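You operate a simulated robot arm through the tools that you are given. There is no shell and no other tool. Be economical: measure what you need, move in short steps, check, and stop when the job is done.

You are at the controls of a simulated two-armed robot. One attempt, no reset.

TASK
Funnel oil from the banded cup into the cruet, up to its red line.
Fine: hold the cruet still while the funnel goes in; put the banded cup back and stand the funnel in it; spill nothing.

Only the result counts: the job must be done as asked and must still hold three seconds after the hand-in. Knocking over, shifting, dropping, spilling or breaking anything else fails it.

THE ROBOT
Two 6-joint arms with two-finger parallel grippers on one trunk, on a base that drives. Base frame: it is fixed to the floor where the robot stands at the start and does not move with it; the origin is under the middle of the robot, x ahead of it, y to its left, z up. Lengths are in mm, angles in degrees, forces in N, time in s.
The left shoulder is at the start at [70, 166, 1445], the right one opposite. With the tool pointing down near the work surface each hand reaches from about 340 to 780 mm from the robot's upright axis, wherever it stands, measured 20 degrees to its own side. Places, roughly: short tumbler (8x8x9 cm) [500, 0, 800]. Payload 3.91 kg a hand.
Tool frame (each hand has its own): the origin (TCP) lies between the finger pads and is the grasp point; the fingertips stand 30 mm ahead of it; z points along the fingers, y is the line along which they close. Largest opening 110 mm; finger width 20, thickness 10; the body of the gripper, 48 by 112 mm, starts 55 mm behind the TCP.
Orientation is that of the tool frame in the base frame, as a unit quaternion [x, y, z, w]. With the fingers straight down and closing along the base's y, the tool's x points along the base's -x, its y along +y and its z along -z.

THE INTERFACE
- The arms move only by the tool play_rows. It takes "left_steps", "right_steps" or both (then of equal length, played together; a hand with none holds still); each is a list of rows, each a list of 7 numbers: the shift along the base's x, y, z in mm, then the turn, a rotation vector about the base's x, y, z in degrees, then the closure, from 0 (fully open) to 1 (shut). In form: [[x, y, z, rx, ry, rz, fingers], ...]. A call has 1 to 20 rows; each row is the pose to reach, as a shift and turn from the pose commanded when the call began. Each row takes 0.2 s and may step no farther than 50 mm and 8.6 degrees from the row before; otherwise, or with a gripper value out of range, the whole call is refused. Where a pose cannot be reached the arm comes as near as it can. A force on the tool above 40 N (or 10 N above the force at the start of the call, whichever is more), or a blocked arm, ends the call early, and 0.2 s more pass. The fingers move at their own pace (about 108 mm/s each) and stop on an object; they squeeze with about 42 N. The grip force told is the motor's: it shows also when the fingers shut on nothing. Time passes only in rows, and 0.2 s behind the last, so rows that repeat a pose let the fingers close. It gives the time, the measured TCP pose, the force on the tool (base axes), the opening and the grip force at its end, in the units of the frame above (readings bear some noise), with the torque about the TCP (base axes, N m) and any sound that the robot's microphone picked up, and new pictures: "views" is both (left out), scene, wrist or none (wrist: the cameras of the hands that moved).
- Cameras (640 x 400 px; columns grow to the right, rows downward): "scene" is now at [118, 16.2, 1656]; the picture's right is [0.17, -0.99, 0.00], its down [-0.83, -0.14, -0.54] and it looks along [0.53, 0.09, -0.84] (base axes); focal length 269 px, centre (320, 200). "left" rides on the left gripper at [77, -7, -114] in its tool frame; the picture's right is [0.09, 1.00, 0.00], its down [-0.80, 0.07, -0.59] and it looks along [-0.59, 0.05, 0.80] (tool axes); focal length 270 px, centre (320, 200). "right" rides on the right gripper at [77, 7, -114] in its tool frame; the picture's right is [-0.09, 1.00, 0.00], its down [-0.80, -0.07, -0.59] and it looks along [-0.59, -0.05, 0.80] (tool axes); focal length 270 px, centre (320, 200). There is no depth. A picture from a camera that has moved, and an enlarged one, comes with that camera's place and axes in the base frame and with its lens. The place of the scene camera against the robot may be out by one fixed shift of up to 18 mm in any direction.
- lift_body(by): slides the trunk up (or, below 0, down) by that many mm; the arms and the scene camera ride with it, the base frame stays. It gives what a move gives, with no picture.
- roll_base(legs): drives the robot by 1 to 6 legs, each [ahead, left, turn to the left] in mm, mm and degrees, along the robot's own axes; the way and the turn of a leg run together, so that a leg with both is an arc; at most 1500 mm and 180 degrees a leg. The arms and the cameras ride along, it lands a little off, and it stops where it bumps. It gives what a move gives, and a new picture of the scene camera.
- pan_tilt(pan, tilt): turns the head with the scene camera to pan (to the left, within 86 degrees either way) and tilt (down, from -29 to 69), counted from straight ahead of the robot. It gives what a move gives, and a new picture of the scene camera.
- close_up(camera, box): a new picture of the part [left, top, right, bottom] of that camera's present view, enlarged. The clock stands still meanwhile.
- finish_job(): hands the job in; it is judged then, once.

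Go step by step. Nothing tells you exact positions but the pictures and the camera data: compare them with the known pose of the tool, close in by small moves and look again before you grip or let go. The budget is 120 turns and 260 pictures, counting those below and the enlarged ones. Unless the task says otherwise, let go and move clear before handing in, and close with one line.

The tools are called after "Request:" by a JSON object that holds its "name" and its "arguments". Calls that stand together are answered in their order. play_rows: Moves the arms, as the interface text tells. Its arguments: {"type":"object","properties":{"left_steps":{"type":"array"},"right_steps":{"type":"array"},"views":{"type":"string","enum":["both","scene","wrist","none"]}},"required":[]} The other tools are called the same way: lift_body (by) slides the trunk up or down; roll_base (legs) drives the base; pan_tilt (pan, tilt) turns the head that bears the scene camera; close_up (camera, box) takes an enlarged picture of a part of a camera's view; finish_job () hands the job in.

At the start:

```text
time_s: 0.0
left_eef_pos: [605.5, 295.0, 1000.1]
left_tcp_rot: [0.0, 1.0, 0.0, 0.0]
left_force: [1.3, -0.1, -0.6]
left_moment: [0.0, 0.03, -0.02]
left_width: 110.0
left_finger_force: 0.0
right_eef_pos: [543.1, -298.1, 999.3]
right_tcp_rot: [0.001, 1.0, 0.0, 0.001]
right_force: [-0.4, -0.3, -0.2]
right_moment: [-0.01, -0.01, 0.0]
right_width: 109.9
right_finger_force: 0.0
trunk travel left (down, up): [-940.0, 0.0]
robot x, y, heading: [2.2, -0.9, -0.1]
head pan, tilt: [9.6, 57.5]
```

scene: 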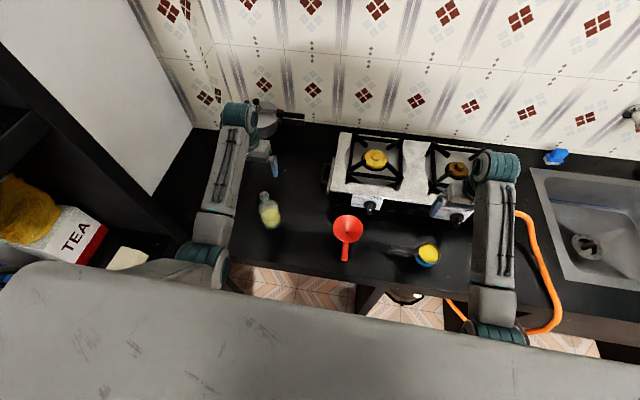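
right: 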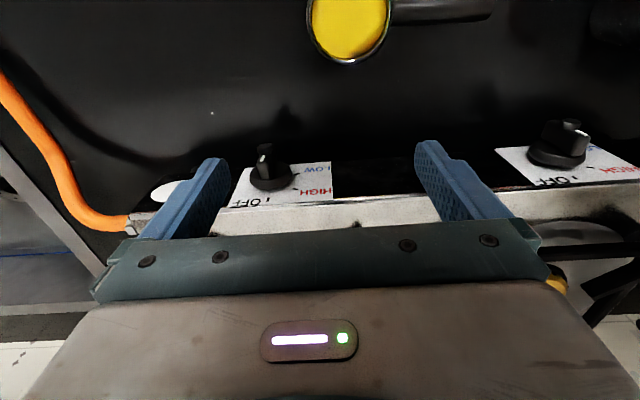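
left: 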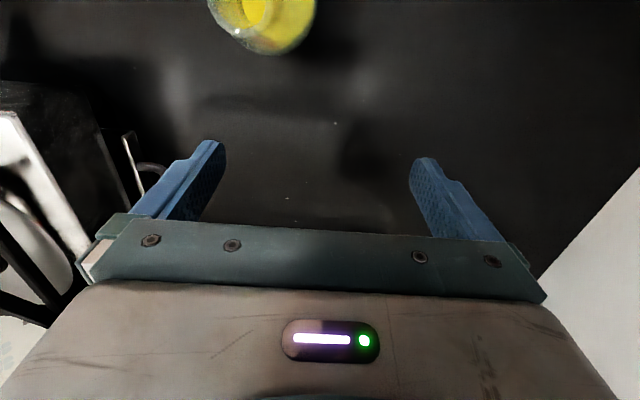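

I see a glass vessel on the left, a red funnel in the middle, and a cup with yellow contents on the right. I'll enlarge these to identify them.

Request:
{"name": "close_up", "arguments": {"camera": "scene", "box": [230, 170, 310, 250]}}

Request:
{"name": "close_up", "arguments": {"camera": "scene", "box": [300, 190, 460, 290]}}

```text
5.00 times, centred on (270, 210) of scene
camera zoom: at [118.0, 16.2, 1656.0], right [0.17, -0.99, 0.0], down [-0.83, -0.14, -0.54], along [0.53, 0.09, -0.84], focal length 1346 px, centre (570, 150)
```

zoom: 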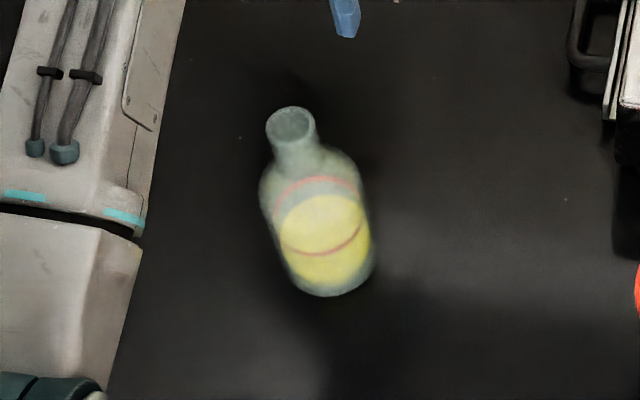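

```text
4.00 times, centred on (380, 240) of scene
camera zoom: at [118.0, 16.2, 1656.0], right [0.17, -0.99, 0.0], down [-0.83, -0.14, -0.54], along [0.53, 0.09, -0.84], focal length 1076 px, centre (80, 40)
```

zoom: 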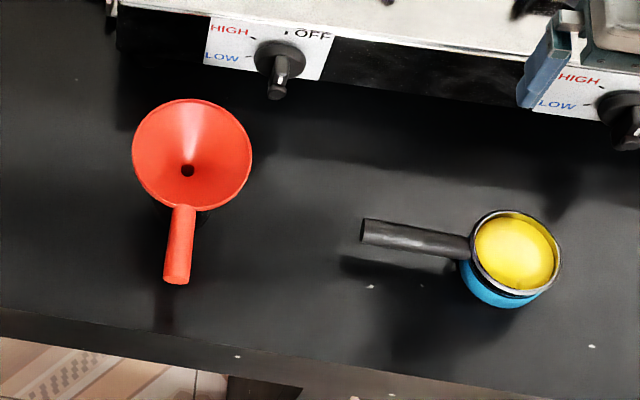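

The cruet stands near (530,258), the funnel near (500,0) in a holder, and the cup near (476,-262) with its handle pointing left. I'll raise both hands and draw them back so the wrist cameras can see the vessels.

Request:
{"name": "play_rows", "arguments": {"left_steps": [[0, 0, 50, 0, 0, 0, 0], [0, 0, 100, 0, 0, 0, 0], [-50, 0, 100, 0, 0, 0, 0], [-100, 0, 100, 0, 0, 0, 0], [-150, 0, 100, 0, 0, 0, 0], [-200, -20, 100, 0, 0, 0, 0], [-220, -30, 80, 0, 0, 0, 0], [-220, -30, 80, 0, 0, 0, 0]], "right_steps": [[0, 0, 50, 0, 0, 0, 0], [0, 0, 100, 0, 0, 0, 0], [-50, 0, 100, 0, 0, 0, 0], [-100, 0, 100, 0, 0, 0, 0], [-150, 20, 100, 0, 0, 0, 0], [-170, 50, 100, 0, 0, 0, 0], [-170, 70, 80, 0, 0, 0, 0], [-170, 70, 80, 0, 0, 0, 0]]}}

```text
refused: row 5 steps farther than a row can; nothing moved
```

Request:
{"name": "play_rows", "arguments": {"left_steps": [[0, 0, 50, 0, 0, 0, 0], [0, 0, 100, 0, 0, 0, 0], [-50, 0, 100, 0, 0, 0, 0], [-100, 0, 100, 0, 0, 0, 0], [-145, -5, 100, 0, 0, 0, 0], [-185, -20, 100, 0, 0, 0, 0], [-220, -30, 80, 0, 0, 0, 0], [-220, -30, 80, 0, 0, 0, 0]], "right_steps": [[0, 0, 50, 0, 0, 0, 0], [0, 0, 100, 0, 0, 0, 0], [-50, 0, 100, 0, 0, 0, 0], [-100, 0, 100, 0, 0, 0, 0], [-140, 20, 100, 0, 0, 0, 0], [-170, 50, 100, 0, 0, 0, 0], [-170, 70, 80, 0, 0, 0, 0], [-170, 70, 80, 0, 0, 0, 0]]}}

```text
time_s: 2.0
left_eef_pos: [365.3, 337.8, 1020.8]
left_tcp_rot: [0.0, 1.0, -0.005, 0.002]
left_force: [0.0, 0.8, -0.3]
left_moment: [-0.07, -0.02, -0.01]
left_width: 110.0
left_finger_force: 0.0
left hand out of reach, approached as far as the arm can: row 1, 2, 3, 4, 5, 6, 7, 8
right_eef_pos: [352.8, -207.8, 1009.3]
right_tcp_rot: [-0.013, 0.998, -0.059, 0.01]
right_force: [-0.4, 1.2, 0.5]
right_moment: [-0.08, -0.01, -0.02]
right_width: 110.1
right_finger_force: 0.1
right hand out of reach, approached as far as the arm can: row 1, 2, 3, 4, 5, 6, 7, 8
trunk travel left (down, up): [-940.0, 0.0]
robot x, y, heading: [2.2, -1.2, -0.0]
head pan, tilt: [9.6, 57.5]
stopped in row 8 (right hand): the arm was blocked; the commanded pose is now the measured one
camera scene: at [116.4, 27.9, 1656.0], right [0.17, -0.99, 0.01], down [-0.83, -0.15, -0.54], along [0.53, 0.08, -0.84], focal length 269 px, centre (320, 200)
camera right: at [274.2, -190.3, 1120.7], right [0.06, 0.99, -0.12], down [0.79, 0.02, 0.61], along [0.61, -0.13, -0.78], focal length 270 px, centre (320, 200)
camera left: at [287.8, 332.8, 1135.0], right [-0.09, 1.0, -0.01], down [0.8, 0.08, 0.6], along [0.6, 0.04, -0.8], focal length 270 px, centre (320, 200)
```

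scene: 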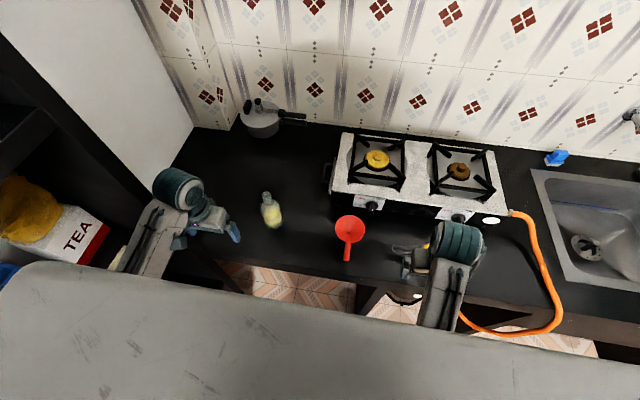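
right: 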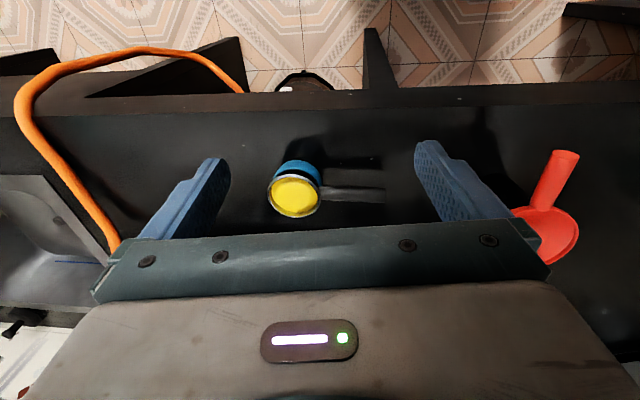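
left: 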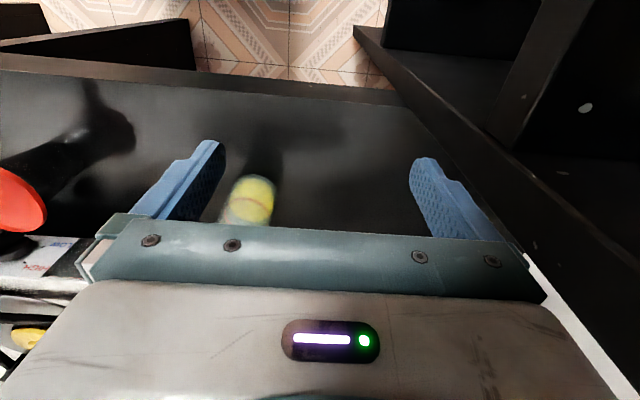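

I need to understand the funnel's shape and what it stands in, so I'll enlarge the current views.

Request:
{"name": "close_up", "arguments": {"camera": "right", "box": [500, 130, 620, 280]}}

Request:
{"name": "close_up", "arguments": {"camera": "scene", "box": [310, 200, 390, 280]}}

Request:
{"name": "close_up", "arguments": {"camera": "right", "box": [240, 130, 400, 230]}}

Request:
{"name": "close_up", "arguments": {"camera": "left", "box": [200, 150, 300, 240]}}

```text
2.67 times, centred on (560, 205) of right
camera zoom: at [274.2, -190.3, 1120.7], right [0.06, 0.99, -0.12], down [0.79, 0.02, 0.61], along [0.61, -0.13, -0.78], focal length 721 px, centre (-320, 187)
```

zoom: 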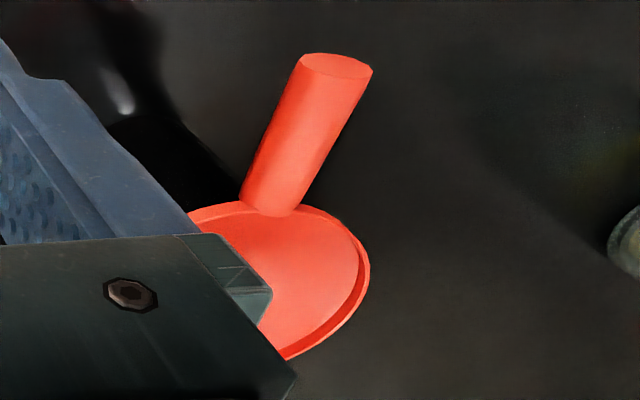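

```text
5.00 times, centred on (350, 240) of scene
camera zoom: at [116.4, 27.9, 1656.0], right [0.17, -0.99, 0.01], down [-0.83, -0.15, -0.54], along [0.53, 0.08, -0.84], focal length 1346 px, centre (170, 0)
```

zoom: 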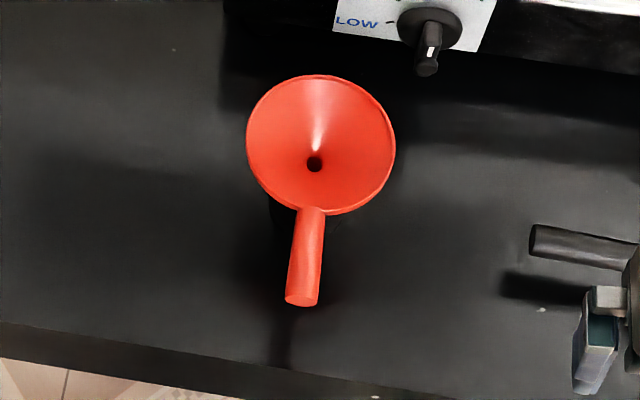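

```text
4.00 times, centred on (320, 180) of right
camera zoom: at [274.2, -190.3, 1120.7], right [0.06, 0.99, -0.12], down [0.79, 0.02, 0.61], along [0.61, -0.13, -0.78], focal length 1081 px, centre (320, 280)
```

zoom: 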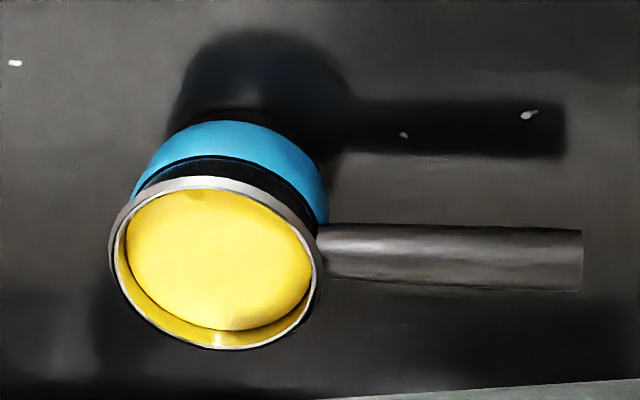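

```text
4.44 times, centred on (250, 195) of left
camera zoom: at [287.8, 332.8, 1135.0], right [-0.09, 1.0, -0.01], down [0.8, 0.08, 0.6], along [0.6, 0.04, -0.8], focal length 1201 px, centre (631, 222)
```

zoom: 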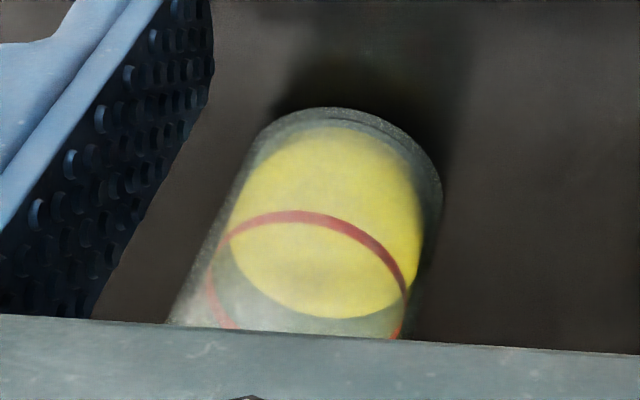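

The funnel rests in a dark tumbler with its handle toward me, and the cup handle runs to the left (y −226 to −156). The oil sits a little below the red ring. First I'll back the base off for a better working range, then test the upward reach.

Request:
{"name": "roll_base", "arguments": {"legs": [[-120, 0, 0]]}}

Request:
{"name": "play_rows", "arguments": {"left_steps": [[0, 0, 40, 0, 0, 0, 0], [0, 0, 80, 0, 0, 0, 0], [0, 0, 80, 0, 0, 0, 0]], "right_steps": [[0, 0, 40, 0, 0, 0, 0], [0, -20, 80, 0, 0, 0, 0], [0, -40, 80, 0, 0, 0, 0]], "views": "none"}}

```text
time_s: 3.2
left_eef_pos: [248.8, 330.7, 1021.0]
left_tcp_rot: [0.0, 1.0, -0.001, 0.001]
left_force: [0.3, -0.3, 0.0]
left_moment: [0.0, 0.01, 0.0]
left_width: 109.8
left_finger_force: 0.0
right_eef_pos: [235.8, -214.3, 1006.3]
right_tcp_rot: [-0.012, 0.998, -0.055, 0.009]
right_force: [1.0, -0.2, -0.2]
right_moment: [0.01, 0.02, 0.03]
right_width: 110.0
right_finger_force: 0.1
trunk travel left (down, up): [-940.0, 0.0]
robot x, y, heading: [-117.5, -2.3, 0.1]
head pan, tilt: [9.6, 57.5]
camera scene: at [1.2, 17.9, 1655.7], right [0.17, -0.99, 0.0], down [-0.83, -0.14, -0.53], along [0.53, 0.09, -0.84], focal length 269 px, centre (320, 200)
```

scene: 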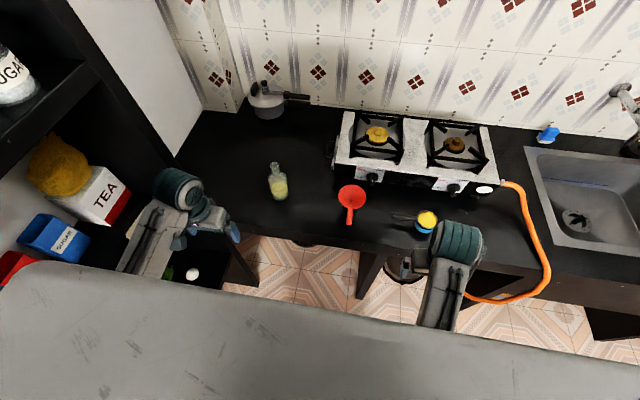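

```text
time_s: 3.9
left_eef_pos: [233.5, 357.7, 1092.2]
left_tcp_rot: [0.001, 1.0, -0.002, 0.003]
left_force: [-0.1, -0.1, 0.4]
left_moment: [-0.01, 0.01, -0.04]
left_width: 109.9
left_finger_force: 0.0
left hand out of reach, approached as far as the arm can: row 1, 2, 3
right_eef_pos: [226.2, -243.0, 1034.4]
right_tcp_rot: [-0.024, 0.991, -0.129, 0.015]
right_force: [-0.4, -0.4, 0.7]
right_moment: [0.0, -0.01, 0.0]
right_width: 110.0
right_finger_force: 0.0
right hand out of reach, approached as far as the arm can: row 1, 2, 3
trunk travel left (down, up): [-940.0, 0.0]
robot x, y, heading: [-116.2, 0.8, 0.0]
head pan, tilt: [9.6, 57.5]
stopped in row 3 (right hand): the arm was blocked; the commanded pose is now the measured one
```

The arms were at their inner limit, so I'll extend both forward and check how high they reach there.

Request:
{"name": "play_rows", "arguments": {"left_steps": [[50, 5, 0, 0, 0, 0, 0], [100, 10, 0, 0, 0, 0, 0], [150, 10, 0, 0, 0, 0, 0], [200, 10, 0, 0, 0, 0, 0], [240, 10, 20, 0, 0, 0, 0], [240, 10, 20, 0, 0, 0, 0]], "right_steps": [[50, -10, 0, 0, 0, 0, 0], [100, -20, 0, 0, 0, 0, 0], [150, -40, 20, 0, 0, 0, 0], [200, -50, 40, 0, 0, 0, 0], [230, -50, 60, 0, 0, 0, 0], [230, -50, 80, 0, 0, 0, 0]], "views": "none"}}

Request:
{"name": "pan_tilt", "arguments": {"pan": 8, "tilt": 48}}

```text
refused: row 1 steps farther than a row can; nothing moved
```

```text
time_s: 4.6
left_eef_pos: [233.5, 357.3, 1092.4]
left_tcp_rot: [0.0, 1.0, -0.002, 0.005]
left_force: [0.0, 0.0, 0.3]
left_moment: [-0.02, -0.03, 0.01]
left_width: 109.9
left_finger_force: 0.0
right_eef_pos: [225.2, -243.7, 1035.0]
right_tcp_rot: [-0.025, 0.991, -0.129, 0.015]
right_force: [-0.8, 0.7, -0.4]
right_moment: [0.02, 0.0, -0.02]
right_width: 110.0
right_finger_force: 0.0
trunk travel left (down, up): [-940.0, 0.0]
robot x, y, heading: [-117.9, -1.5, -0.1]
head pan, tilt: [8.0, 48.0]
camera scene: at [7.5, 14.7, 1668.3], right [0.14, -0.99, 0.0], down [-0.74, -0.1, -0.67], along [0.66, 0.09, -0.74], focal length 269 px, centre (320, 200)
```

scene: 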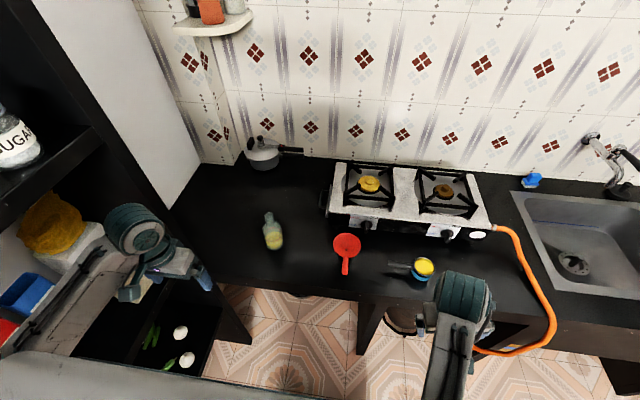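

Request:
{"name": "play_rows", "arguments": {"left_steps": [[40, 5, 0, 0, 0, 0, 0], [85, 10, 0, 0, 0, 0, 0], [130, 10, 0, 0, 0, 0, 0], [175, 10, 0, 0, 0, 0, 0], [215, 10, 10, 0, 0, 0, 0], [250, 10, 20, 0, 0, 0, 0], [250, 10, 20, 0, 0, 0, 0]], "right_steps": [[40, -10, 0, 0, 0, 0, 0], [85, -20, 0, 0, 0, 0, 0], [130, -30, 10, 0, 0, 0, 0], [170, -40, 25, 0, 0, 0, 0], [205, -50, 45, 0, 0, 0, 0], [230, -50, 65, 0, 0, 0, 0], [230, -50, 65, 0, 0, 0, 0]], "views": "none"}}

Request:
{"name": "close_up", "arguments": {"camera": "scene", "box": [240, 195, 320, 275]}}

Request:
{"name": "close_up", "arguments": {"camera": "scene", "box": [310, 220, 450, 300]}}

```text
time_s: 5.4
left_eef_pos: [323.7, 393.2, 1069.8]
left_tcp_rot: [-0.005, 1.0, 0.0, 0.003]
left_force: [-0.3, -0.3, 0.0]
left_moment: [0.05, -0.02, -0.01]
left_width: 110.2
left_finger_force: 0.1
left hand out of reach, approached as far as the arm can: row 1, 2, 3
right_eef_pos: [338.3, -257.9, 1018.6]
right_tcp_rot: [-0.025, 0.992, -0.126, 0.02]
right_force: [0.1, -1.6, -0.4]
right_moment: [0.03, 0.0, -0.04]
right_width: 110.0
right_finger_force: 0.1
right hand out of reach, approached as far as the arm can: row 1, 2, 3
trunk travel left (down, up): [-940.0, 0.0]
robot x, y, heading: [-119.6, 0.6, -0.1]
head pan, tilt: [8.0, 48.0]
stopped in row 3 (left hand): the force on the tool passed its limit (the readings are from after the stop); the commanded pose is now the measured one
```

```text
5.00 times, centred on (280, 235) of scene
camera zoom: at [0.5, 10.4, 1669.0], right [0.14, -0.99, 0.0], down [-0.73, -0.1, -0.67], along [0.67, 0.1, -0.74], focal length 1346 px, centre (520, 25)
```

zoom: 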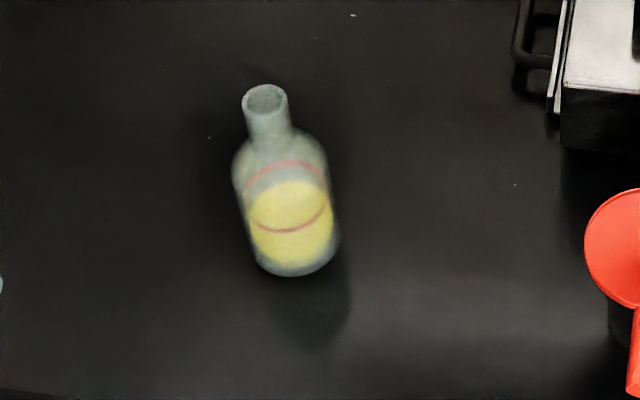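

```text
4.57 times, centred on (380, 260) of scene
camera zoom: at [0.5, 10.4, 1669.0], right [0.14, -0.99, 0.0], down [-0.73, -0.1, -0.67], along [0.67, 0.1, -0.74], focal length 1230 px, centre (46, -74)
```

zoom: 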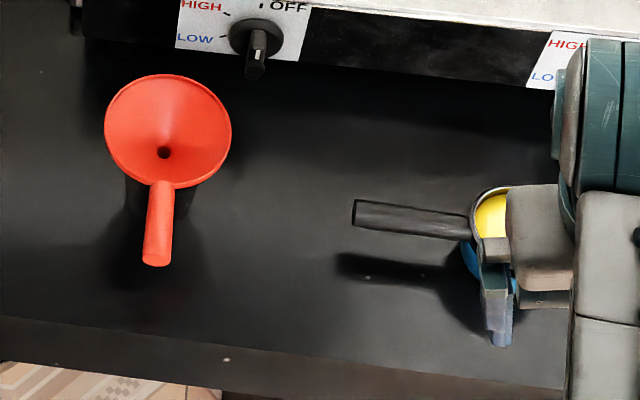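

Request:
{"name": "play_rows", "arguments": {"left_steps": [[25, -10, 0, 0, 0, 0, 0], [50, -20, 0, 0, 0, 0, 0]], "right_steps": [[25, 0, 0, 0, 0, 0, 0], [50, 0, 0, 0, 0, 0, 0]], "views": "both"}}

```text
time_s: 5.7
left_eef_pos: [326.9, 396.2, 1067.8]
left_tcp_rot: [-0.005, 1.0, 0.0, 0.0]
left_force: [-15.8, -1.7, 5.1]
left_moment: [0.34, -1.78, 0.82]
left_width: 109.8
left_finger_force: 0.0
left hand out of reach, approached as far as the arm can: row 1
right_eef_pos: [350.8, -256.2, 1017.3]
right_tcp_rot: [-0.027, 0.991, -0.127, 0.019]
right_force: [0.3, 0.1, -0.4]
right_moment: [-0.02, 0.02, 0.02]
right_width: 109.7
right_finger_force: 0.0
trunk travel left (down, up): [-940.0, 0.0]
robot x, y, heading: [-118.9, 4.2, 0.2]
head pan, tilt: [8.0, 48.0]
stopped in row 1 (left hand): the force on the tool passed its limit (the readings are from after the stop); the commanded pose is now the measured one
camera scene: at [6.2, 15.0, 1668.4], right [0.14, -0.99, 0.0], down [-0.74, -0.1, -0.67], along [0.66, 0.09, -0.74], focal length 269 px, centre (320, 200)
camera right: at [270.0, -224.8, 1123.6], right [0.04, 0.97, -0.25], down [0.78, 0.13, 0.62], along [0.63, -0.22, -0.75], focal length 270 px, centre (320, 200)
camera left: at [250.1, 389.0, 1182.3], right [-0.1, 1.0, 0.0], down [0.8, 0.08, 0.59], along [0.59, 0.06, -0.8], focal length 270 px, centre (320, 200)
```

scene: 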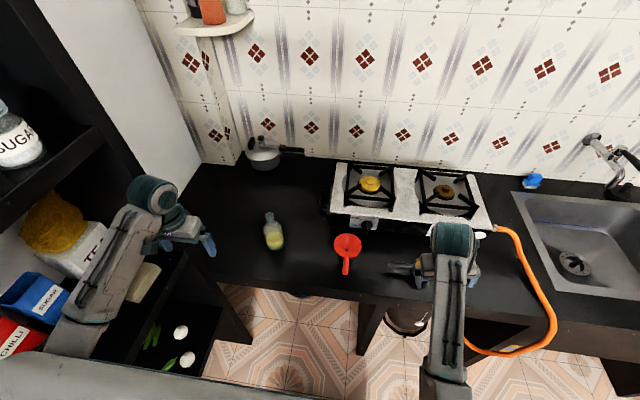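
right: 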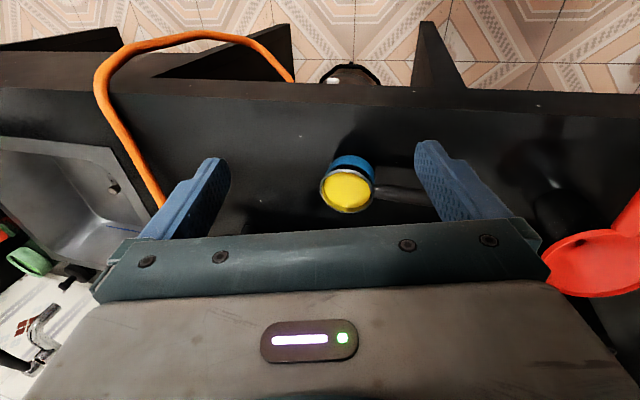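
left: 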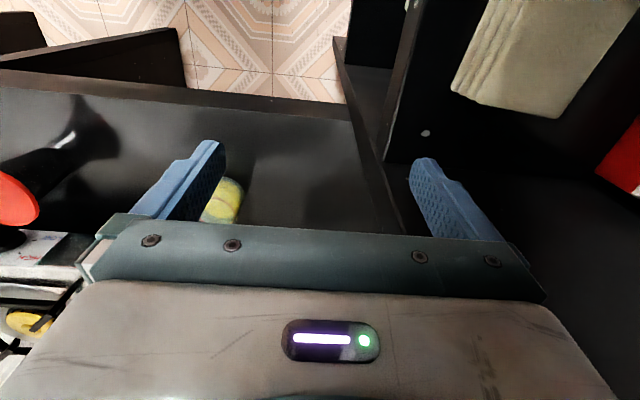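

The left hand's outer side is touching the shelf upright. I'll back it off, move it right, then extend forward.

Request:
{"name": "play_rows", "arguments": {"left_steps": [[-20, 0, 0, 0, 0, 0, 0], [-20, -40, 0, 0, 0, 0, 0], [-10, -80, 0, 0, 0, 0, 0], [0, -110, 0, 0, 0, 0, 0], [30, -130, 10, 0, 0, 0, 0], [70, -130, 20, 0, 0, 0, 0], [110, -130, 30, 0, 0, 0, 0], [110, -130, 30, 0, 0, 0, 0]], "right_steps": [[20, -20, 0, 0, 0, 0, 0], [50, -40, 0, 0, 0, 0, 0], [90, -60, 0, 0, 0, 0, 0], [130, -80, 0, 0, 0, 0, 0], [150, -100, 20, 0, 0, 0, 0], [150, -100, 40, 0, 0, 0, 0], [150, -100, 60, 0, 0, 0, 0], [150, -100, 60, 0, 0, 0, 0]], "views": "scene"}}

```text
time_s: 7.5
left_eef_pos: [467.0, 273.6, 1024.8]
left_tcp_rot: [-0.005, 1.0, -0.001, 0.001]
left_force: [-0.5, -0.8, 0.5]
left_moment: [0.03, -0.04, -0.02]
left_width: 110.1
left_finger_force: 0.0
left hand out of reach, approached as far as the arm can: row 2, 3, 4, 5, 6, 7, 8
right_eef_pos: [502.6, -357.3, 1074.7]
right_tcp_rot: [-0.027, 0.991, -0.128, 0.019]
right_force: [-1.0, -0.3, -0.6]
right_moment: [0.01, 0.0, 0.02]
right_width: 110.0
right_finger_force: 0.2
trunk travel left (down, up): [-940.0, 0.0]
robot x, y, heading: [-119.3, -0.7, 0.1]
head pan, tilt: [8.0, 48.0]
camera scene: at [7.6, 14.5, 1668.4], right [0.14, -0.99, 0.0], down [-0.74, -0.1, -0.67], along [0.66, 0.09, -0.74], focal length 269 px, centre (320, 200)
```

scene: 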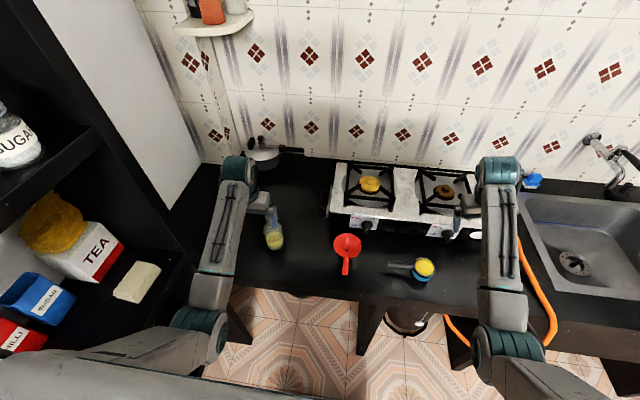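

Request:
{"name": "play_rows", "arguments": {"left_steps": [[20, 10, 30, 0, 0, 0, 0], [40, 20, 60, 0, 0, 0, 0], [60, 30, 90, 0, 0, 0, 0], [60, 30, 90, 0, 0, 0, 0]], "right_steps": [[0, 0, 0, 0, 0, 0, 0], [0, 0, 0, 0, 0, 0, 0], [0, 0, 0, 0, 0, 0, 0], [0, 0, 0, 0, 0, 0, 0]], "views": "none"}}

```text
time_s: 8.5
left_eef_pos: [554.0, 308.9, 1086.4]
left_tcp_rot: [-0.006, 1.0, -0.001, 0.0]
left_force: [0.1, 0.1, 0.4]
left_moment: [-0.01, 0.01, 0.0]
left_width: 109.8
left_finger_force: 0.0
left hand out of reach, approached as far as the arm can: row 1, 2, 3, 4
right_eef_pos: [502.3, -356.1, 1076.3]
right_tcp_rot: [-0.027, 0.991, -0.128, 0.019]
right_force: [0.0, -0.8, -0.7]
right_moment: [-0.04, 0.01, -0.02]
right_width: 110.0
right_finger_force: 0.0
trunk travel left (down, up): [-940.0, 0.0]
robot x, y, heading: [-119.9, 0.1, 0.2]
head pan, tilt: [8.0, 48.0]
```

The reach limits are clear enough to plan. The left hand will hold the cruet body from the front, pitched 45° (which also gives a level view of the oil line), and the right hand will handle the funnel and cup. I'll bring the left hand to a standoff in front of the cruet.

Request:
{"name": "play_rows", "arguments": {"left_steps": [[0, 0, -45, 0, -8, 0, 0], [0, -5, -90, 0, -16, 0, 0], [-20, -15, -120, 0, -24, 0, 0], [-50, -25, -140, 0, -32, 0, 0], [-80, -40, -160, 0, -40, 0, 0], [-100, -40, -190, 0, -45, 0, 0], [-100, -40, -215, 0, -45, 0, 0], [-100, -40, -215, 0, -45, 0, 0]], "views": "both"}}

```text
time_s: 10.3
left_eef_pos: [451.2, 268.6, 870.0]
left_tcp_rot: [-0.005, 0.924, -0.002, 0.383]
left_force: [-0.5, 0.1, -1.0]
left_moment: [-0.02, -0.04, -0.01]
left_width: 110.0
left_finger_force: 0.0
right_eef_pos: [503.2, -356.0, 1074.9]
right_tcp_rot: [-0.026, 0.991, -0.128, 0.019]
right_force: [0.0, 0.3, -0.3]
right_moment: [0.02, -0.05, -0.03]
right_width: 110.1
right_finger_force: 0.0
trunk travel left (down, up): [-940.0, 0.0]
robot x, y, heading: [-120.3, -0.1, 0.2]
head pan, tilt: [8.0, 48.0]
camera scene: at [7.9, 15.2, 1668.4], right [0.14, -0.99, 0.0], down [-0.74, -0.1, -0.67], along [0.66, 0.09, -0.74], focal length 269 px, centre (320, 200)
camera left: at [316.1, 261.8, 897.3], right [-0.07, 1.0, -0.07], down [0.15, 0.08, 0.99], along [0.99, 0.06, -0.15], focal length 270 px, centre (320, 200)
```

scene: 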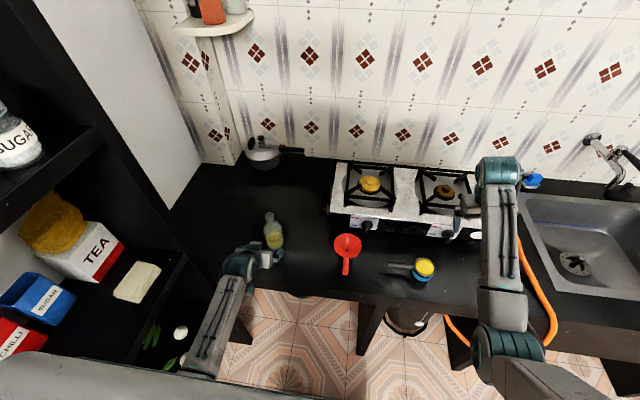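
left: 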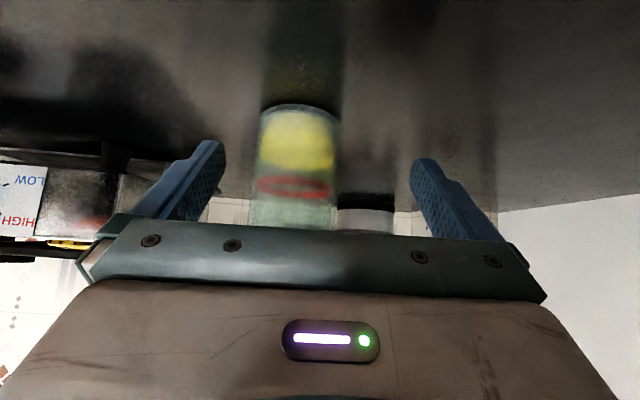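

Request:
{"name": "close_up", "arguments": {"camera": "left", "box": [240, 90, 400, 240]}}

```text
2.67 times, centred on (320, 165) of left
camera zoom: at [316.1, 261.8, 897.3], right [-0.07, 1.0, -0.07], down [0.15, 0.08, 0.99], along [0.99, 0.06, -0.15], focal length 721 px, centre (320, 293)
```

zoom: 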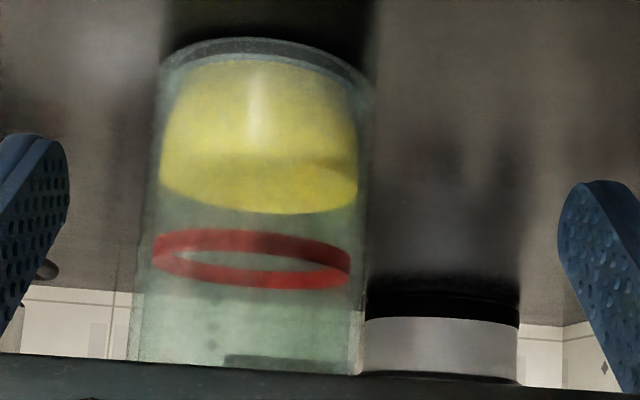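

The level view shows the oil at about z 834 and the red line at about 855. The cruet is centred near (529,256.5) and about 63 mm wide. I'll straddle it with the open fingers.

Request:
{"name": "play_rows", "arguments": {"left_steps": [[-5, -6, 0, 0, -3.5, 0, 0], [-5, -12, 0, 0, -7, 0, 0], [20, -12, -8, 0, -7, 0, 0], [45, -12, -16, 0, -7, 0, 0], [68, -12, -24, 0, -7, 0, 0], [68, -12, -24, 0, -7, 0, 0]], "views": "both"}}

```text
time_s: 11.7
left_eef_pos: [521.3, 257.7, 847.7]
left_tcp_rot: [-0.005, 0.899, -0.002, 0.437]
left_force: [-0.6, 0.1, 0.2]
left_moment: [-0.01, 0.0, -0.02]
left_width: 109.9
left_finger_force: 0.1
right_eef_pos: [503.0, -356.8, 1075.6]
right_tcp_rot: [-0.025, 0.991, -0.127, 0.02]
right_force: [0.1, 0.6, 0.8]
right_moment: [-0.01, -0.02, 0.02]
right_width: 110.0
right_finger_force: 0.2
trunk travel left (down, up): [-940.0, 0.0]
robot x, y, heading: [-116.1, -1.7, 0.1]
head pan, tilt: [8.0, 48.0]
camera scene: at [7.6, 15.6, 1668.4], right [0.14, -0.99, 0.0], down [-0.74, -0.1, -0.67], along [0.66, 0.09, -0.74], focal length 269 px, centre (320, 200)
camera left: at [383.4, 251.0, 858.0], right [-0.06, 1.0, -0.08], down [0.03, 0.08, 1.0], along [1.0, 0.06, -0.03], focal length 270 px, centre (320, 200)
```

scene: 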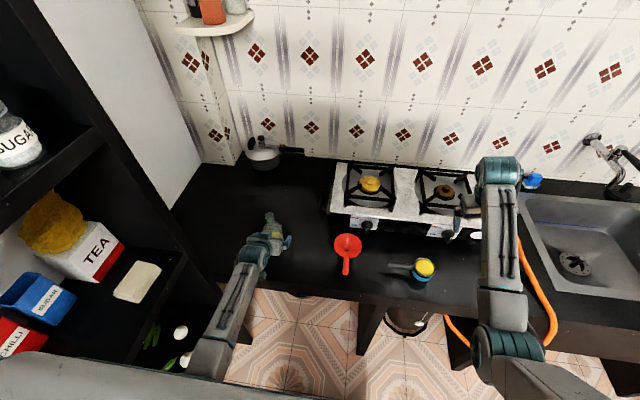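
left: 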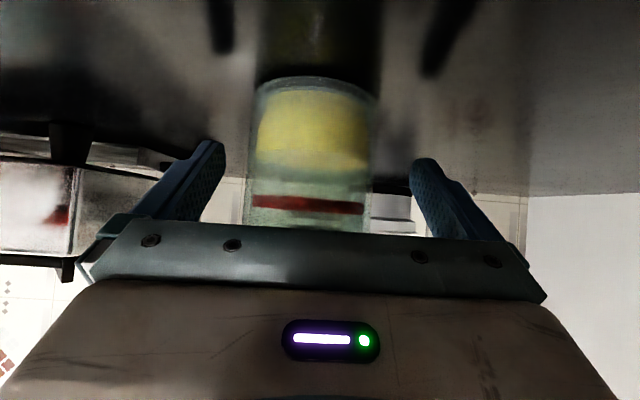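

The fingers straddle the cruet with about a 2 mm offset. I'll correct that, close gently, and check.

Request:
{"name": "play_rows", "arguments": {"left_steps": [[0, -2, 0, 0, 0, 0, 0.1], [0, -2, 0, 0, 0, 0, 0.25], [0, -2, 0, 0, 0, 0, 0.35], [0, -2, 0, 0, 0, 0, 0.38]], "views": "wrist"}}

```text
time_s: 12.7
left_eef_pos: [521.4, 254.9, 849.0]
left_tcp_rot: [-0.004, 0.899, -0.003, 0.437]
left_force: [0.5, -0.3, 0.4]
left_moment: [0.0, -0.02, 0.02]
left_width: 68.7
left_finger_force: 0.5
right_eef_pos: [503.5, -356.5, 1075.9]
right_tcp_rot: [-0.026, 0.991, -0.127, 0.019]
right_force: [0.1, 0.4, -0.8]
right_moment: [0.01, -0.01, 0.02]
right_width: 110.3
right_finger_force: 0.0
trunk travel left (down, up): [-940.0, 0.0]
robot x, y, heading: [-117.7, -2.5, -0.2]
head pan, tilt: [8.0, 48.0]
camera left: at [383.3, 248.3, 857.8], right [-0.06, 1.0, -0.08], down [0.03, 0.08, 1.0], along [1.0, 0.06, -0.03], focal length 270 px, centre (320, 200)
```

left: 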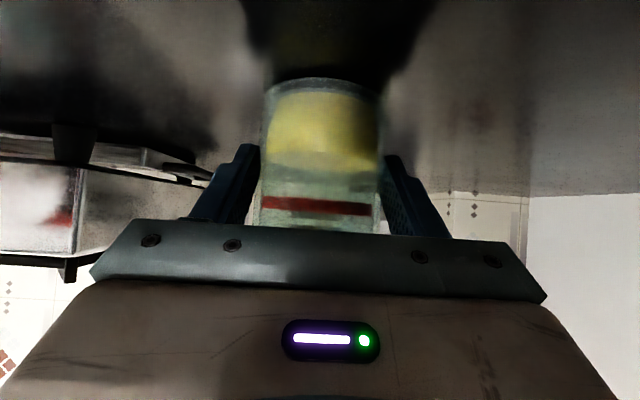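

Request:
{"name": "play_rows", "arguments": {"left_steps": [[0, -1.5, 0, 0, 0, 0, 0.38], [0, -1.5, 0, 0, 0, 0, 0.41], [0, -1.5, 0, 0, 0, 0, 0.44], [0, -1.5, 0, 0, 0, 0, 0.5], [0, -1.5, 0, 0, 0, 0, 0.5]], "views": "wrist"}}

```text
time_s: 13.9
left_eef_pos: [521.8, 252.7, 847.7]
left_tcp_rot: [-0.005, 0.899, -0.003, 0.438]
left_force: [1.0, 1.2, 2.0]
left_moment: [0.19, -0.01, 0.01]
left_width: 67.2
left_finger_force: 42.1
right_eef_pos: [502.7, -357.0, 1076.1]
right_tcp_rot: [-0.026, 0.991, -0.128, 0.019]
right_force: [0.3, -0.2, 0.2]
right_moment: [0.03, -0.01, 0.02]
right_width: 110.1
right_finger_force: 0.1
trunk travel left (down, up): [-940.0, 0.0]
robot x, y, heading: [-116.9, -1.5, 0.2]
head pan, tilt: [8.0, 48.0]
camera left: at [383.0, 246.8, 858.0], right [-0.06, 1.0, -0.08], down [0.03, 0.08, 1.0], along [1.0, 0.06, -0.03], focal length 270 px, centre (320, 200)
```

left: 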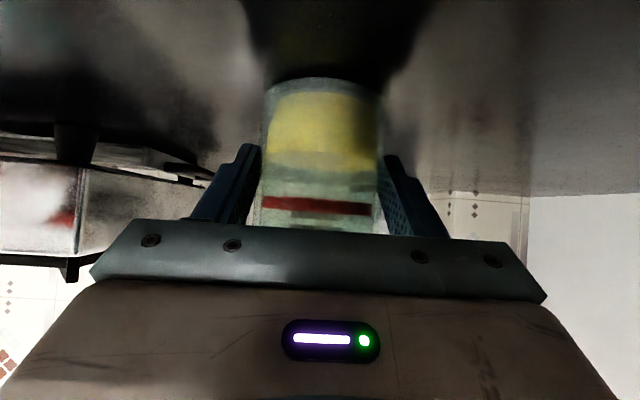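

The cruet is firmly held. Next I'll bring the right hand, levelled, over to the funnel handle and look.

Request:
{"name": "play_rows", "arguments": {"right_steps": [[-9, 42, -10, 5, 0.7, -1, 0], [-18, 85, -21, 10, 1.5, -2, 0], [-27, 127, -32, 14.7, 2.2, -3, 0], [-36, 170, -43, 14.7, 2.2, -3, 0], [-45, 212, -54, 14.7, 2.2, -3, 0], [-54, 255, -65, 14.7, 2.2, -3, 0], [-63, 297, -76, 14.7, 2.2, -3, 0], [-63, 297, -76, 14.7, 2.2, -3, 0]], "views": "both"}}

```text
time_s: 15.6
left_eef_pos: [521.4, 255.5, 847.7]
left_tcp_rot: [-0.003, 0.899, -0.003, 0.437]
left_force: [0.0, -2.1, 1.3]
left_moment: [0.05, -0.01, -0.05]
left_width: 67.3
left_finger_force: 42.3
right_eef_pos: [460.5, -167.3, 991.1]
right_tcp_rot: [0.03, 0.996, -0.081, 0.01]
right_force: [-0.3, -0.1, 0.1]
right_moment: [0.0, 0.04, 0.0]
right_width: 110.2
right_finger_force: 0.0
right hand out of reach, approached as far as the arm can: row 1, 2, 3, 4, 7, 8
trunk travel left (down, up): [-940.0, 0.0]
robot x, y, heading: [-116.4, 2.0, 0.1]
head pan, tilt: [8.0, 48.0]
stopped in row 8 (right hand): the arm was blocked; the commanded pose is now the measured one
camera scene: at [8.0, 14.9, 1668.3], right [0.14, -0.99, 0.0], down [-0.74, -0.1, -0.67], along [0.66, 0.09, -0.74], focal length 269 px, centre (320, 200)
camera right: at [382.5, -137.9, 1101.2], right [0.15, 0.98, -0.16], down [0.79, -0.02, 0.62], along [0.6, -0.21, -0.77], focal length 270 px, centre (320, 200)
```

scene: 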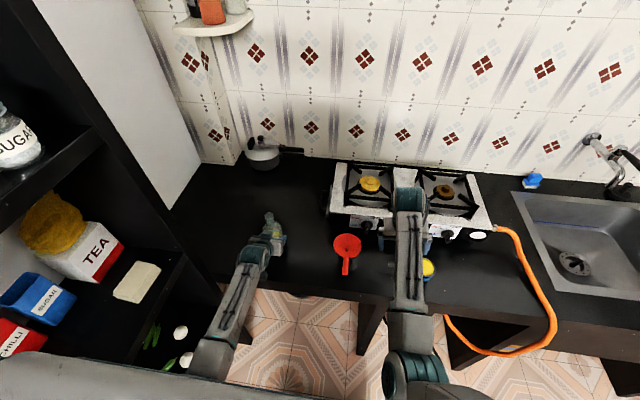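
right: 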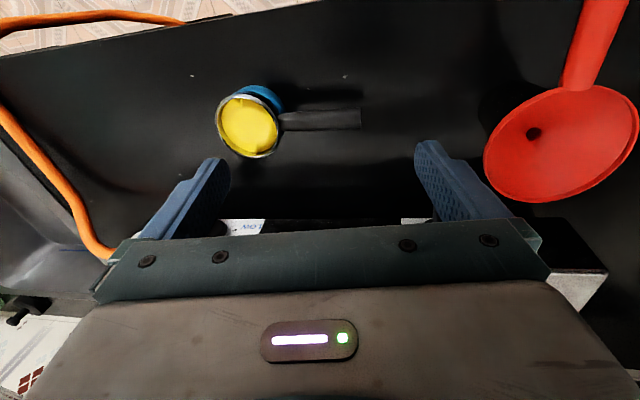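

The right arm is limited near the robot at this height, so I need more distance. I'll release the cruet, back the base up another 130 mm, and regrip before the funnel goes in.

Request:
{"name": "play_rows", "arguments": {"left_steps": [[0, 0, 0, 0, 0, 0, 0.35], [0, 0, 0, 0, 0, 0, 0.1], [0, 0, 0, 0, 0, 0, 0], [0, 0, 0, 0, 0, 0, 0], [-40, 0, 10, 0, 0, 0, 0], [-80, 0, 20, 0, 0, 0, 0], [-80, 0, 20, 0, 0, 0, 0]], "views": "wrist"}}

Request:
{"name": "roll_base", "arguments": {"legs": [[-130, 0, 0]]}}

```text
time_s: 17.2
left_eef_pos: [441.9, 256.7, 866.3]
left_tcp_rot: [-0.004, 0.899, -0.003, 0.438]
left_force: [0.4, 0.1, -0.5]
left_moment: [0.0, -0.02, 0.01]
left_width: 109.9
left_finger_force: 0.1
right_eef_pos: [461.7, -166.0, 989.8]
right_tcp_rot: [0.03, 0.996, -0.079, 0.008]
right_force: [0.4, -0.2, -0.2]
right_moment: [0.01, 0.01, 0.0]
right_width: 110.1
right_finger_force: 0.0
trunk travel left (down, up): [-940.0, 0.0]
robot x, y, heading: [-121.3, -1.1, 0.1]
head pan, tilt: [8.0, 48.0]
camera left: at [303.6, 248.8, 876.9], right [-0.06, 1.0, -0.08], down [0.03, 0.08, 1.0], along [1.0, 0.06, -0.03], focal length 270 px, centre (320, 200)
```

left: 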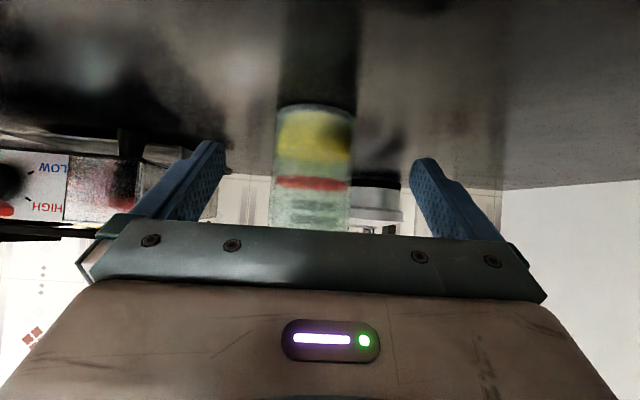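

```text
time_s: 18.4
left_eef_pos: [312.2, 257.2, 865.8]
left_tcp_rot: [-0.005, 0.9, -0.003, 0.437]
left_force: [0.5, -0.4, 0.7]
left_moment: [-0.04, 0.0, -0.01]
left_width: 110.1
left_finger_force: 0.0
right_eef_pos: [332.7, -165.1, 990.6]
right_tcp_rot: [0.028, 0.996, -0.079, 0.008]
right_force: [-0.3, 1.2, 0.3]
right_moment: [0.01, -0.01, 0.01]
right_width: 110.2
right_finger_force: 0.1
trunk travel left (down, up): [-940.0, 0.0]
robot x, y, heading: [-248.4, -0.6, 0.2]
head pan, tilt: [8.0, 48.0]
camera scene: at [-117.8, 15.3, 1668.0], right [0.14, -0.99, 0.0], down [-0.74, -0.11, -0.67], along [0.66, 0.1, -0.74], focal length 269 px, centre (320, 200)
```

scene: 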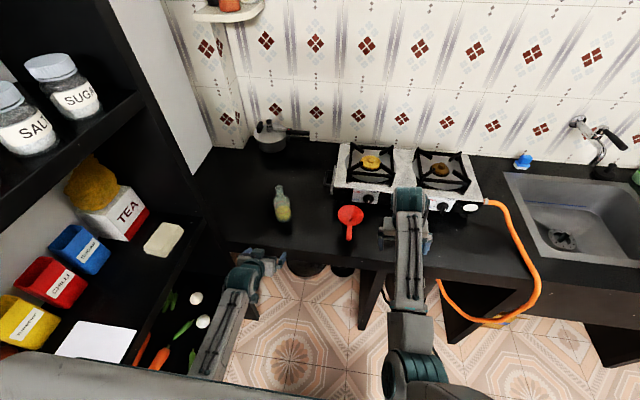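

Request:
{"name": "play_rows", "arguments": {"right_steps": [[40, 10, 10, 3, 0, 1, 0], [75, 35, 20, 6, 0, 2, 0], [90, 70, 20, 9, 0, 3, 0], [95, 95, 20, 9, 0, 3, 0], [95, 95, 20, 9, 0, 3, 0]], "views": "both"}}

```text
time_s: 19.6
left_eef_pos: [310.9, 256.5, 868.0]
left_tcp_rot: [-0.004, 0.899, -0.002, 0.438]
left_force: [0.3, 0.5, 0.0]
left_moment: [-0.04, 0.02, 0.0]
left_width: 110.1
left_finger_force: 0.0
right_eef_pos: [426.2, -70.7, 1011.4]
right_tcp_rot: [0.002, 1.0, -0.001, 0.009]
right_force: [-0.1, -0.3, -0.1]
right_moment: [0.0, 0.03, 0.01]
right_width: 110.1
right_finger_force: 0.2
trunk travel left (down, up): [-940.0, 0.0]
robot x, y, heading: [-249.8, -0.5, -0.0]
head pan, tilt: [8.0, 48.0]
camera scene: at [-120.0, 14.7, 1668.2], right [0.14, -0.99, 0.0], down [-0.74, -0.11, -0.67], along [0.66, 0.1, -0.74], focal length 269 px, centre (320, 200)
camera right: at [348.7, -62.4, 1125.3], right [0.09, 1.0, 0.0], down [0.79, -0.07, 0.61], along [0.61, -0.06, -0.79], focal length 270 px, centre (320, 200)
```

scene: 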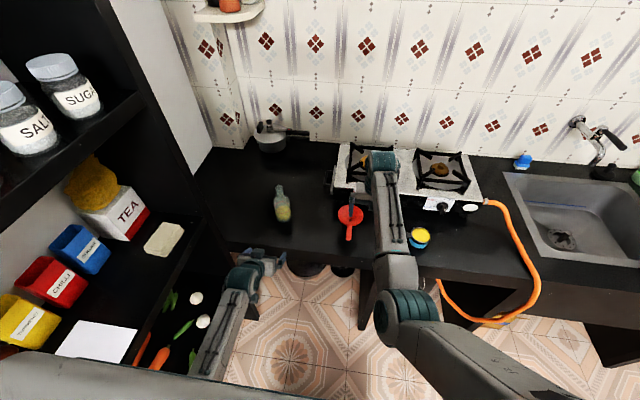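
right: 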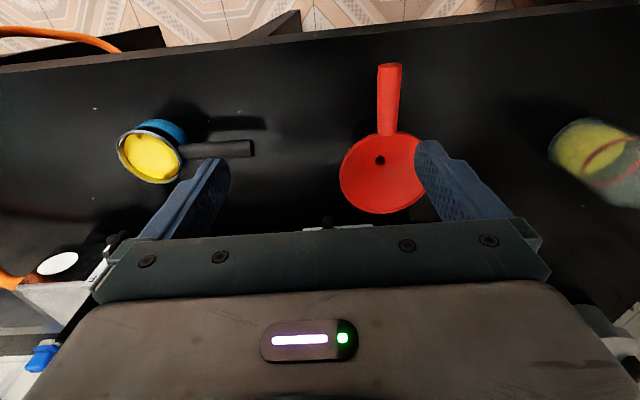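

The reach is fine here. Before touching anything I'll test that the right hand can get to the funnel-insertion pose beside the cruet (high, yawed 45°).

Request:
{"name": "play_rows", "arguments": {"right_steps": [[10, 40, 20, 0, 0, 7.5, 0], [20, 80, 40, 0, 0, 15, 0], [25, 120, 60, 0, 0, 22.5, 0], [30, 160, 70, 0, 0, 30, 0], [35, 200, 70, 0, 0, 37.5, 0], [40, 240, 70, 0, 0, 45, 0], [45, 265, 70, 0, 0, 45, 0], [45, 265, 70, 0, 0, 45, 0]], "views": "none"}}

Request:
{"name": "close_up", "arguments": {"camera": "right", "box": [0, 0, 640, 400]}}

```text
time_s: 21.4
left_eef_pos: [311.6, 255.6, 867.8]
left_tcp_rot: [-0.006, 0.899, -0.002, 0.438]
left_force: [1.2, -0.3, -0.1]
left_moment: [0.02, 0.0, 0.03]
left_width: 110.1
left_finger_force: 0.1
right_eef_pos: [507.4, 72.5, 1070.5]
right_tcp_rot: [-0.381, 0.925, 0.003, 0.008]
right_force: [-0.5, 0.4, -0.8]
right_moment: [-0.03, -0.01, -0.03]
right_width: 109.8
right_finger_force: 0.1
right hand out of reach, approached as far as the arm can: row 3, 4, 5, 6, 7, 8
trunk travel left (down, up): [-940.0, 0.0]
robot x, y, heading: [-248.6, 2.2, 0.5]
head pan, tilt: [8.0, 48.0]
```

```text
1.00 times, centred on (320, 200) of right
camera zoom: at [446.7, 21.6, 1184.6], right [-0.64, 0.77, 0.0], down [0.61, 0.51, 0.61], along [0.47, 0.39, -0.79], focal length 270 px, centre (320, 200)
```

zoom: 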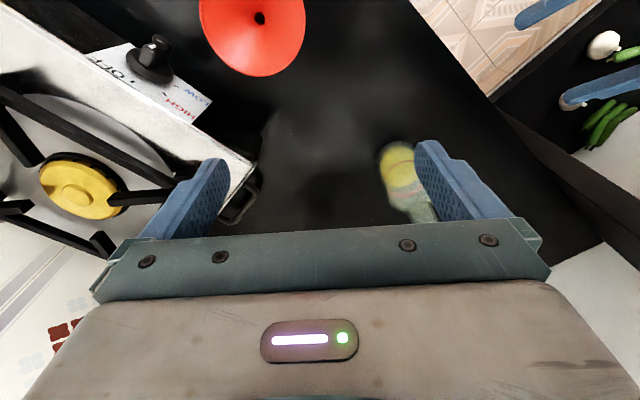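

The right arm can't swing that far inward, so I'll turn the base toward the cruet. First I'll tuck both hands clear so the turn sweeps through free space.

Request:
{"name": "play_rows", "arguments": {"left_steps": [[0, 0, 30, 0, 0, 0, 0], [15, -20, 60, 0, 0, 0, 0], [35, -45, 90, 0, 0, 0, 0], [55, -75, 110, 0, 0, 0, 0], [75, -105, 125, 0, 0, 0, 0], [89, -136, 133, 0, 0, 0, 0], [89, -136, 133, 0, 0, 0, 0]], "right_steps": [[-10, -40, 0, 0, 0, -8, 0], [-20, -80, 0, 0, 0, -16, 0], [-30, -120, -10, 0, 0, -24, 0], [-45, -155, -20, 0, 0, -32, 0], [-60, -180, -30, 0, 0, -40, 0], [-67, -192, -30, 0, 0, -45, 0], [-67, -192, -30, 0, 0, -45, 0]], "views": "none"}}

```text
time_s: 23.2
left_eef_pos: [394.5, 150.9, 984.7]
left_tcp_rot: [0.004, 0.902, 0.028, 0.43]
left_force: [0.2, -0.1, -0.6]
left_moment: [-0.01, 0.02, -0.01]
left_width: 110.1
left_finger_force: 0.0
right_eef_pos: [539.3, -95.8, 1003.0]
right_tcp_rot: [0.003, 1.0, -0.001, 0.008]
right_force: [1.0, -0.6, 0.0]
right_moment: [-0.01, -0.03, 0.02]
right_width: 109.9
right_finger_force: 0.1
right hand out of reach, approached as far as the arm can: row 1, 2, 3, 4, 5, 6, 7
trunk travel left (down, up): [-940.0, 0.0]
robot x, y, heading: [-248.5, -0.1, 0.2]
head pan, tilt: [8.0, 48.0]
stopped in row 7 (left hand): the arm was blocked; the commanded pose is now the measured one
```

Request:
{"name": "play_rows", "arguments": {"right_steps": [[-30, 0, 5, 0, 0, 0, 0], [-60, 0, 10, 0, 0, 0, 0], [-90, 0, 10, 0, 0, 0, 0], [-90, 0, 10, 0, 0, 0, 0]], "views": "none"}}

```text
time_s: 24.2
left_eef_pos: [393.4, 151.3, 985.2]
left_tcp_rot: [0.006, 0.902, 0.026, 0.43]
left_force: [0.6, -1.0, -0.7]
left_moment: [-0.01, 0.01, 0.02]
left_width: 109.7
left_finger_force: 0.0
right_eef_pos: [528.2, -78.9, 982.6]
right_tcp_rot: [0.003, 1.0, -0.001, 0.008]
right_force: [0.3, -0.7, 0.8]
right_moment: [0.01, -0.02, -0.01]
right_width: 109.8
right_finger_force: 0.0
right hand out of reach, approached as far as the arm can: row 1, 2, 3, 4
trunk travel left (down, up): [-940.0, 0.0]
robot x, y, heading: [-246.6, 1.4, 0.1]
head pan, tilt: [8.0, 48.0]
```

Request:
{"name": "play_rows", "arguments": {"right_steps": [[0, -45, 10, 0, 0, 0, 0], [0, -90, 20, 0, 0, 0, 0], [-10, -135, 30, 0, 0, 0, 0], [-20, -180, 30, 0, 0, 0, 0], [-50, -200, 30, 0, 0, 0, 0], [-90, -200, 30, 0, 0, 0, 0], [-90, -200, 30, 0, 0, 0, 0]], "views": "scene"}}

```text
time_s: 25.9
left_eef_pos: [393.8, 150.2, 984.4]
left_tcp_rot: [0.004, 0.902, 0.027, 0.43]
left_force: [-0.8, 0.3, 0.0]
left_moment: [-0.04, -0.02, -0.03]
left_width: 110.1
left_finger_force: 0.1
right_eef_pos: [544.0, -288.2, 977.5]
right_tcp_rot: [0.004, 1.0, 0.0, 0.009]
right_force: [0.5, 0.5, -1.1]
right_moment: [0.05, 0.0, 0.03]
right_width: 109.9
right_finger_force: 0.1
right hand out of reach, approached as far as the arm can: row 1, 2, 3, 4, 5, 6, 7
trunk travel left (down, up): [-940.0, 0.0]
robot x, y, heading: [-250.9, 5.0, 0.1]
head pan, tilt: [8.0, 48.0]
camera scene: at [-121.0, 14.4, 1668.3], right [0.14, -0.99, 0.0], down [-0.74, -0.11, -0.67], along [0.66, 0.1, -0.74], focal length 269 px, centre (320, 200)
```

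scene: 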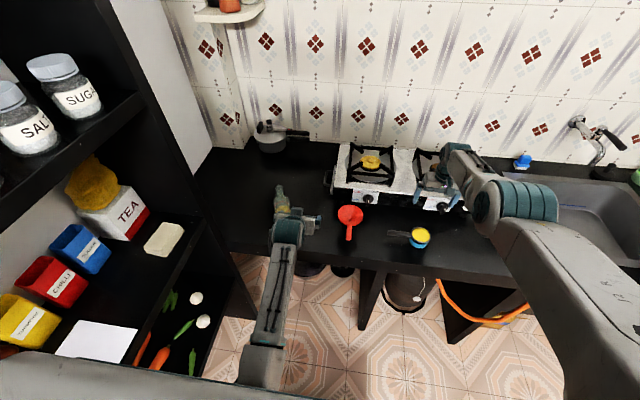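

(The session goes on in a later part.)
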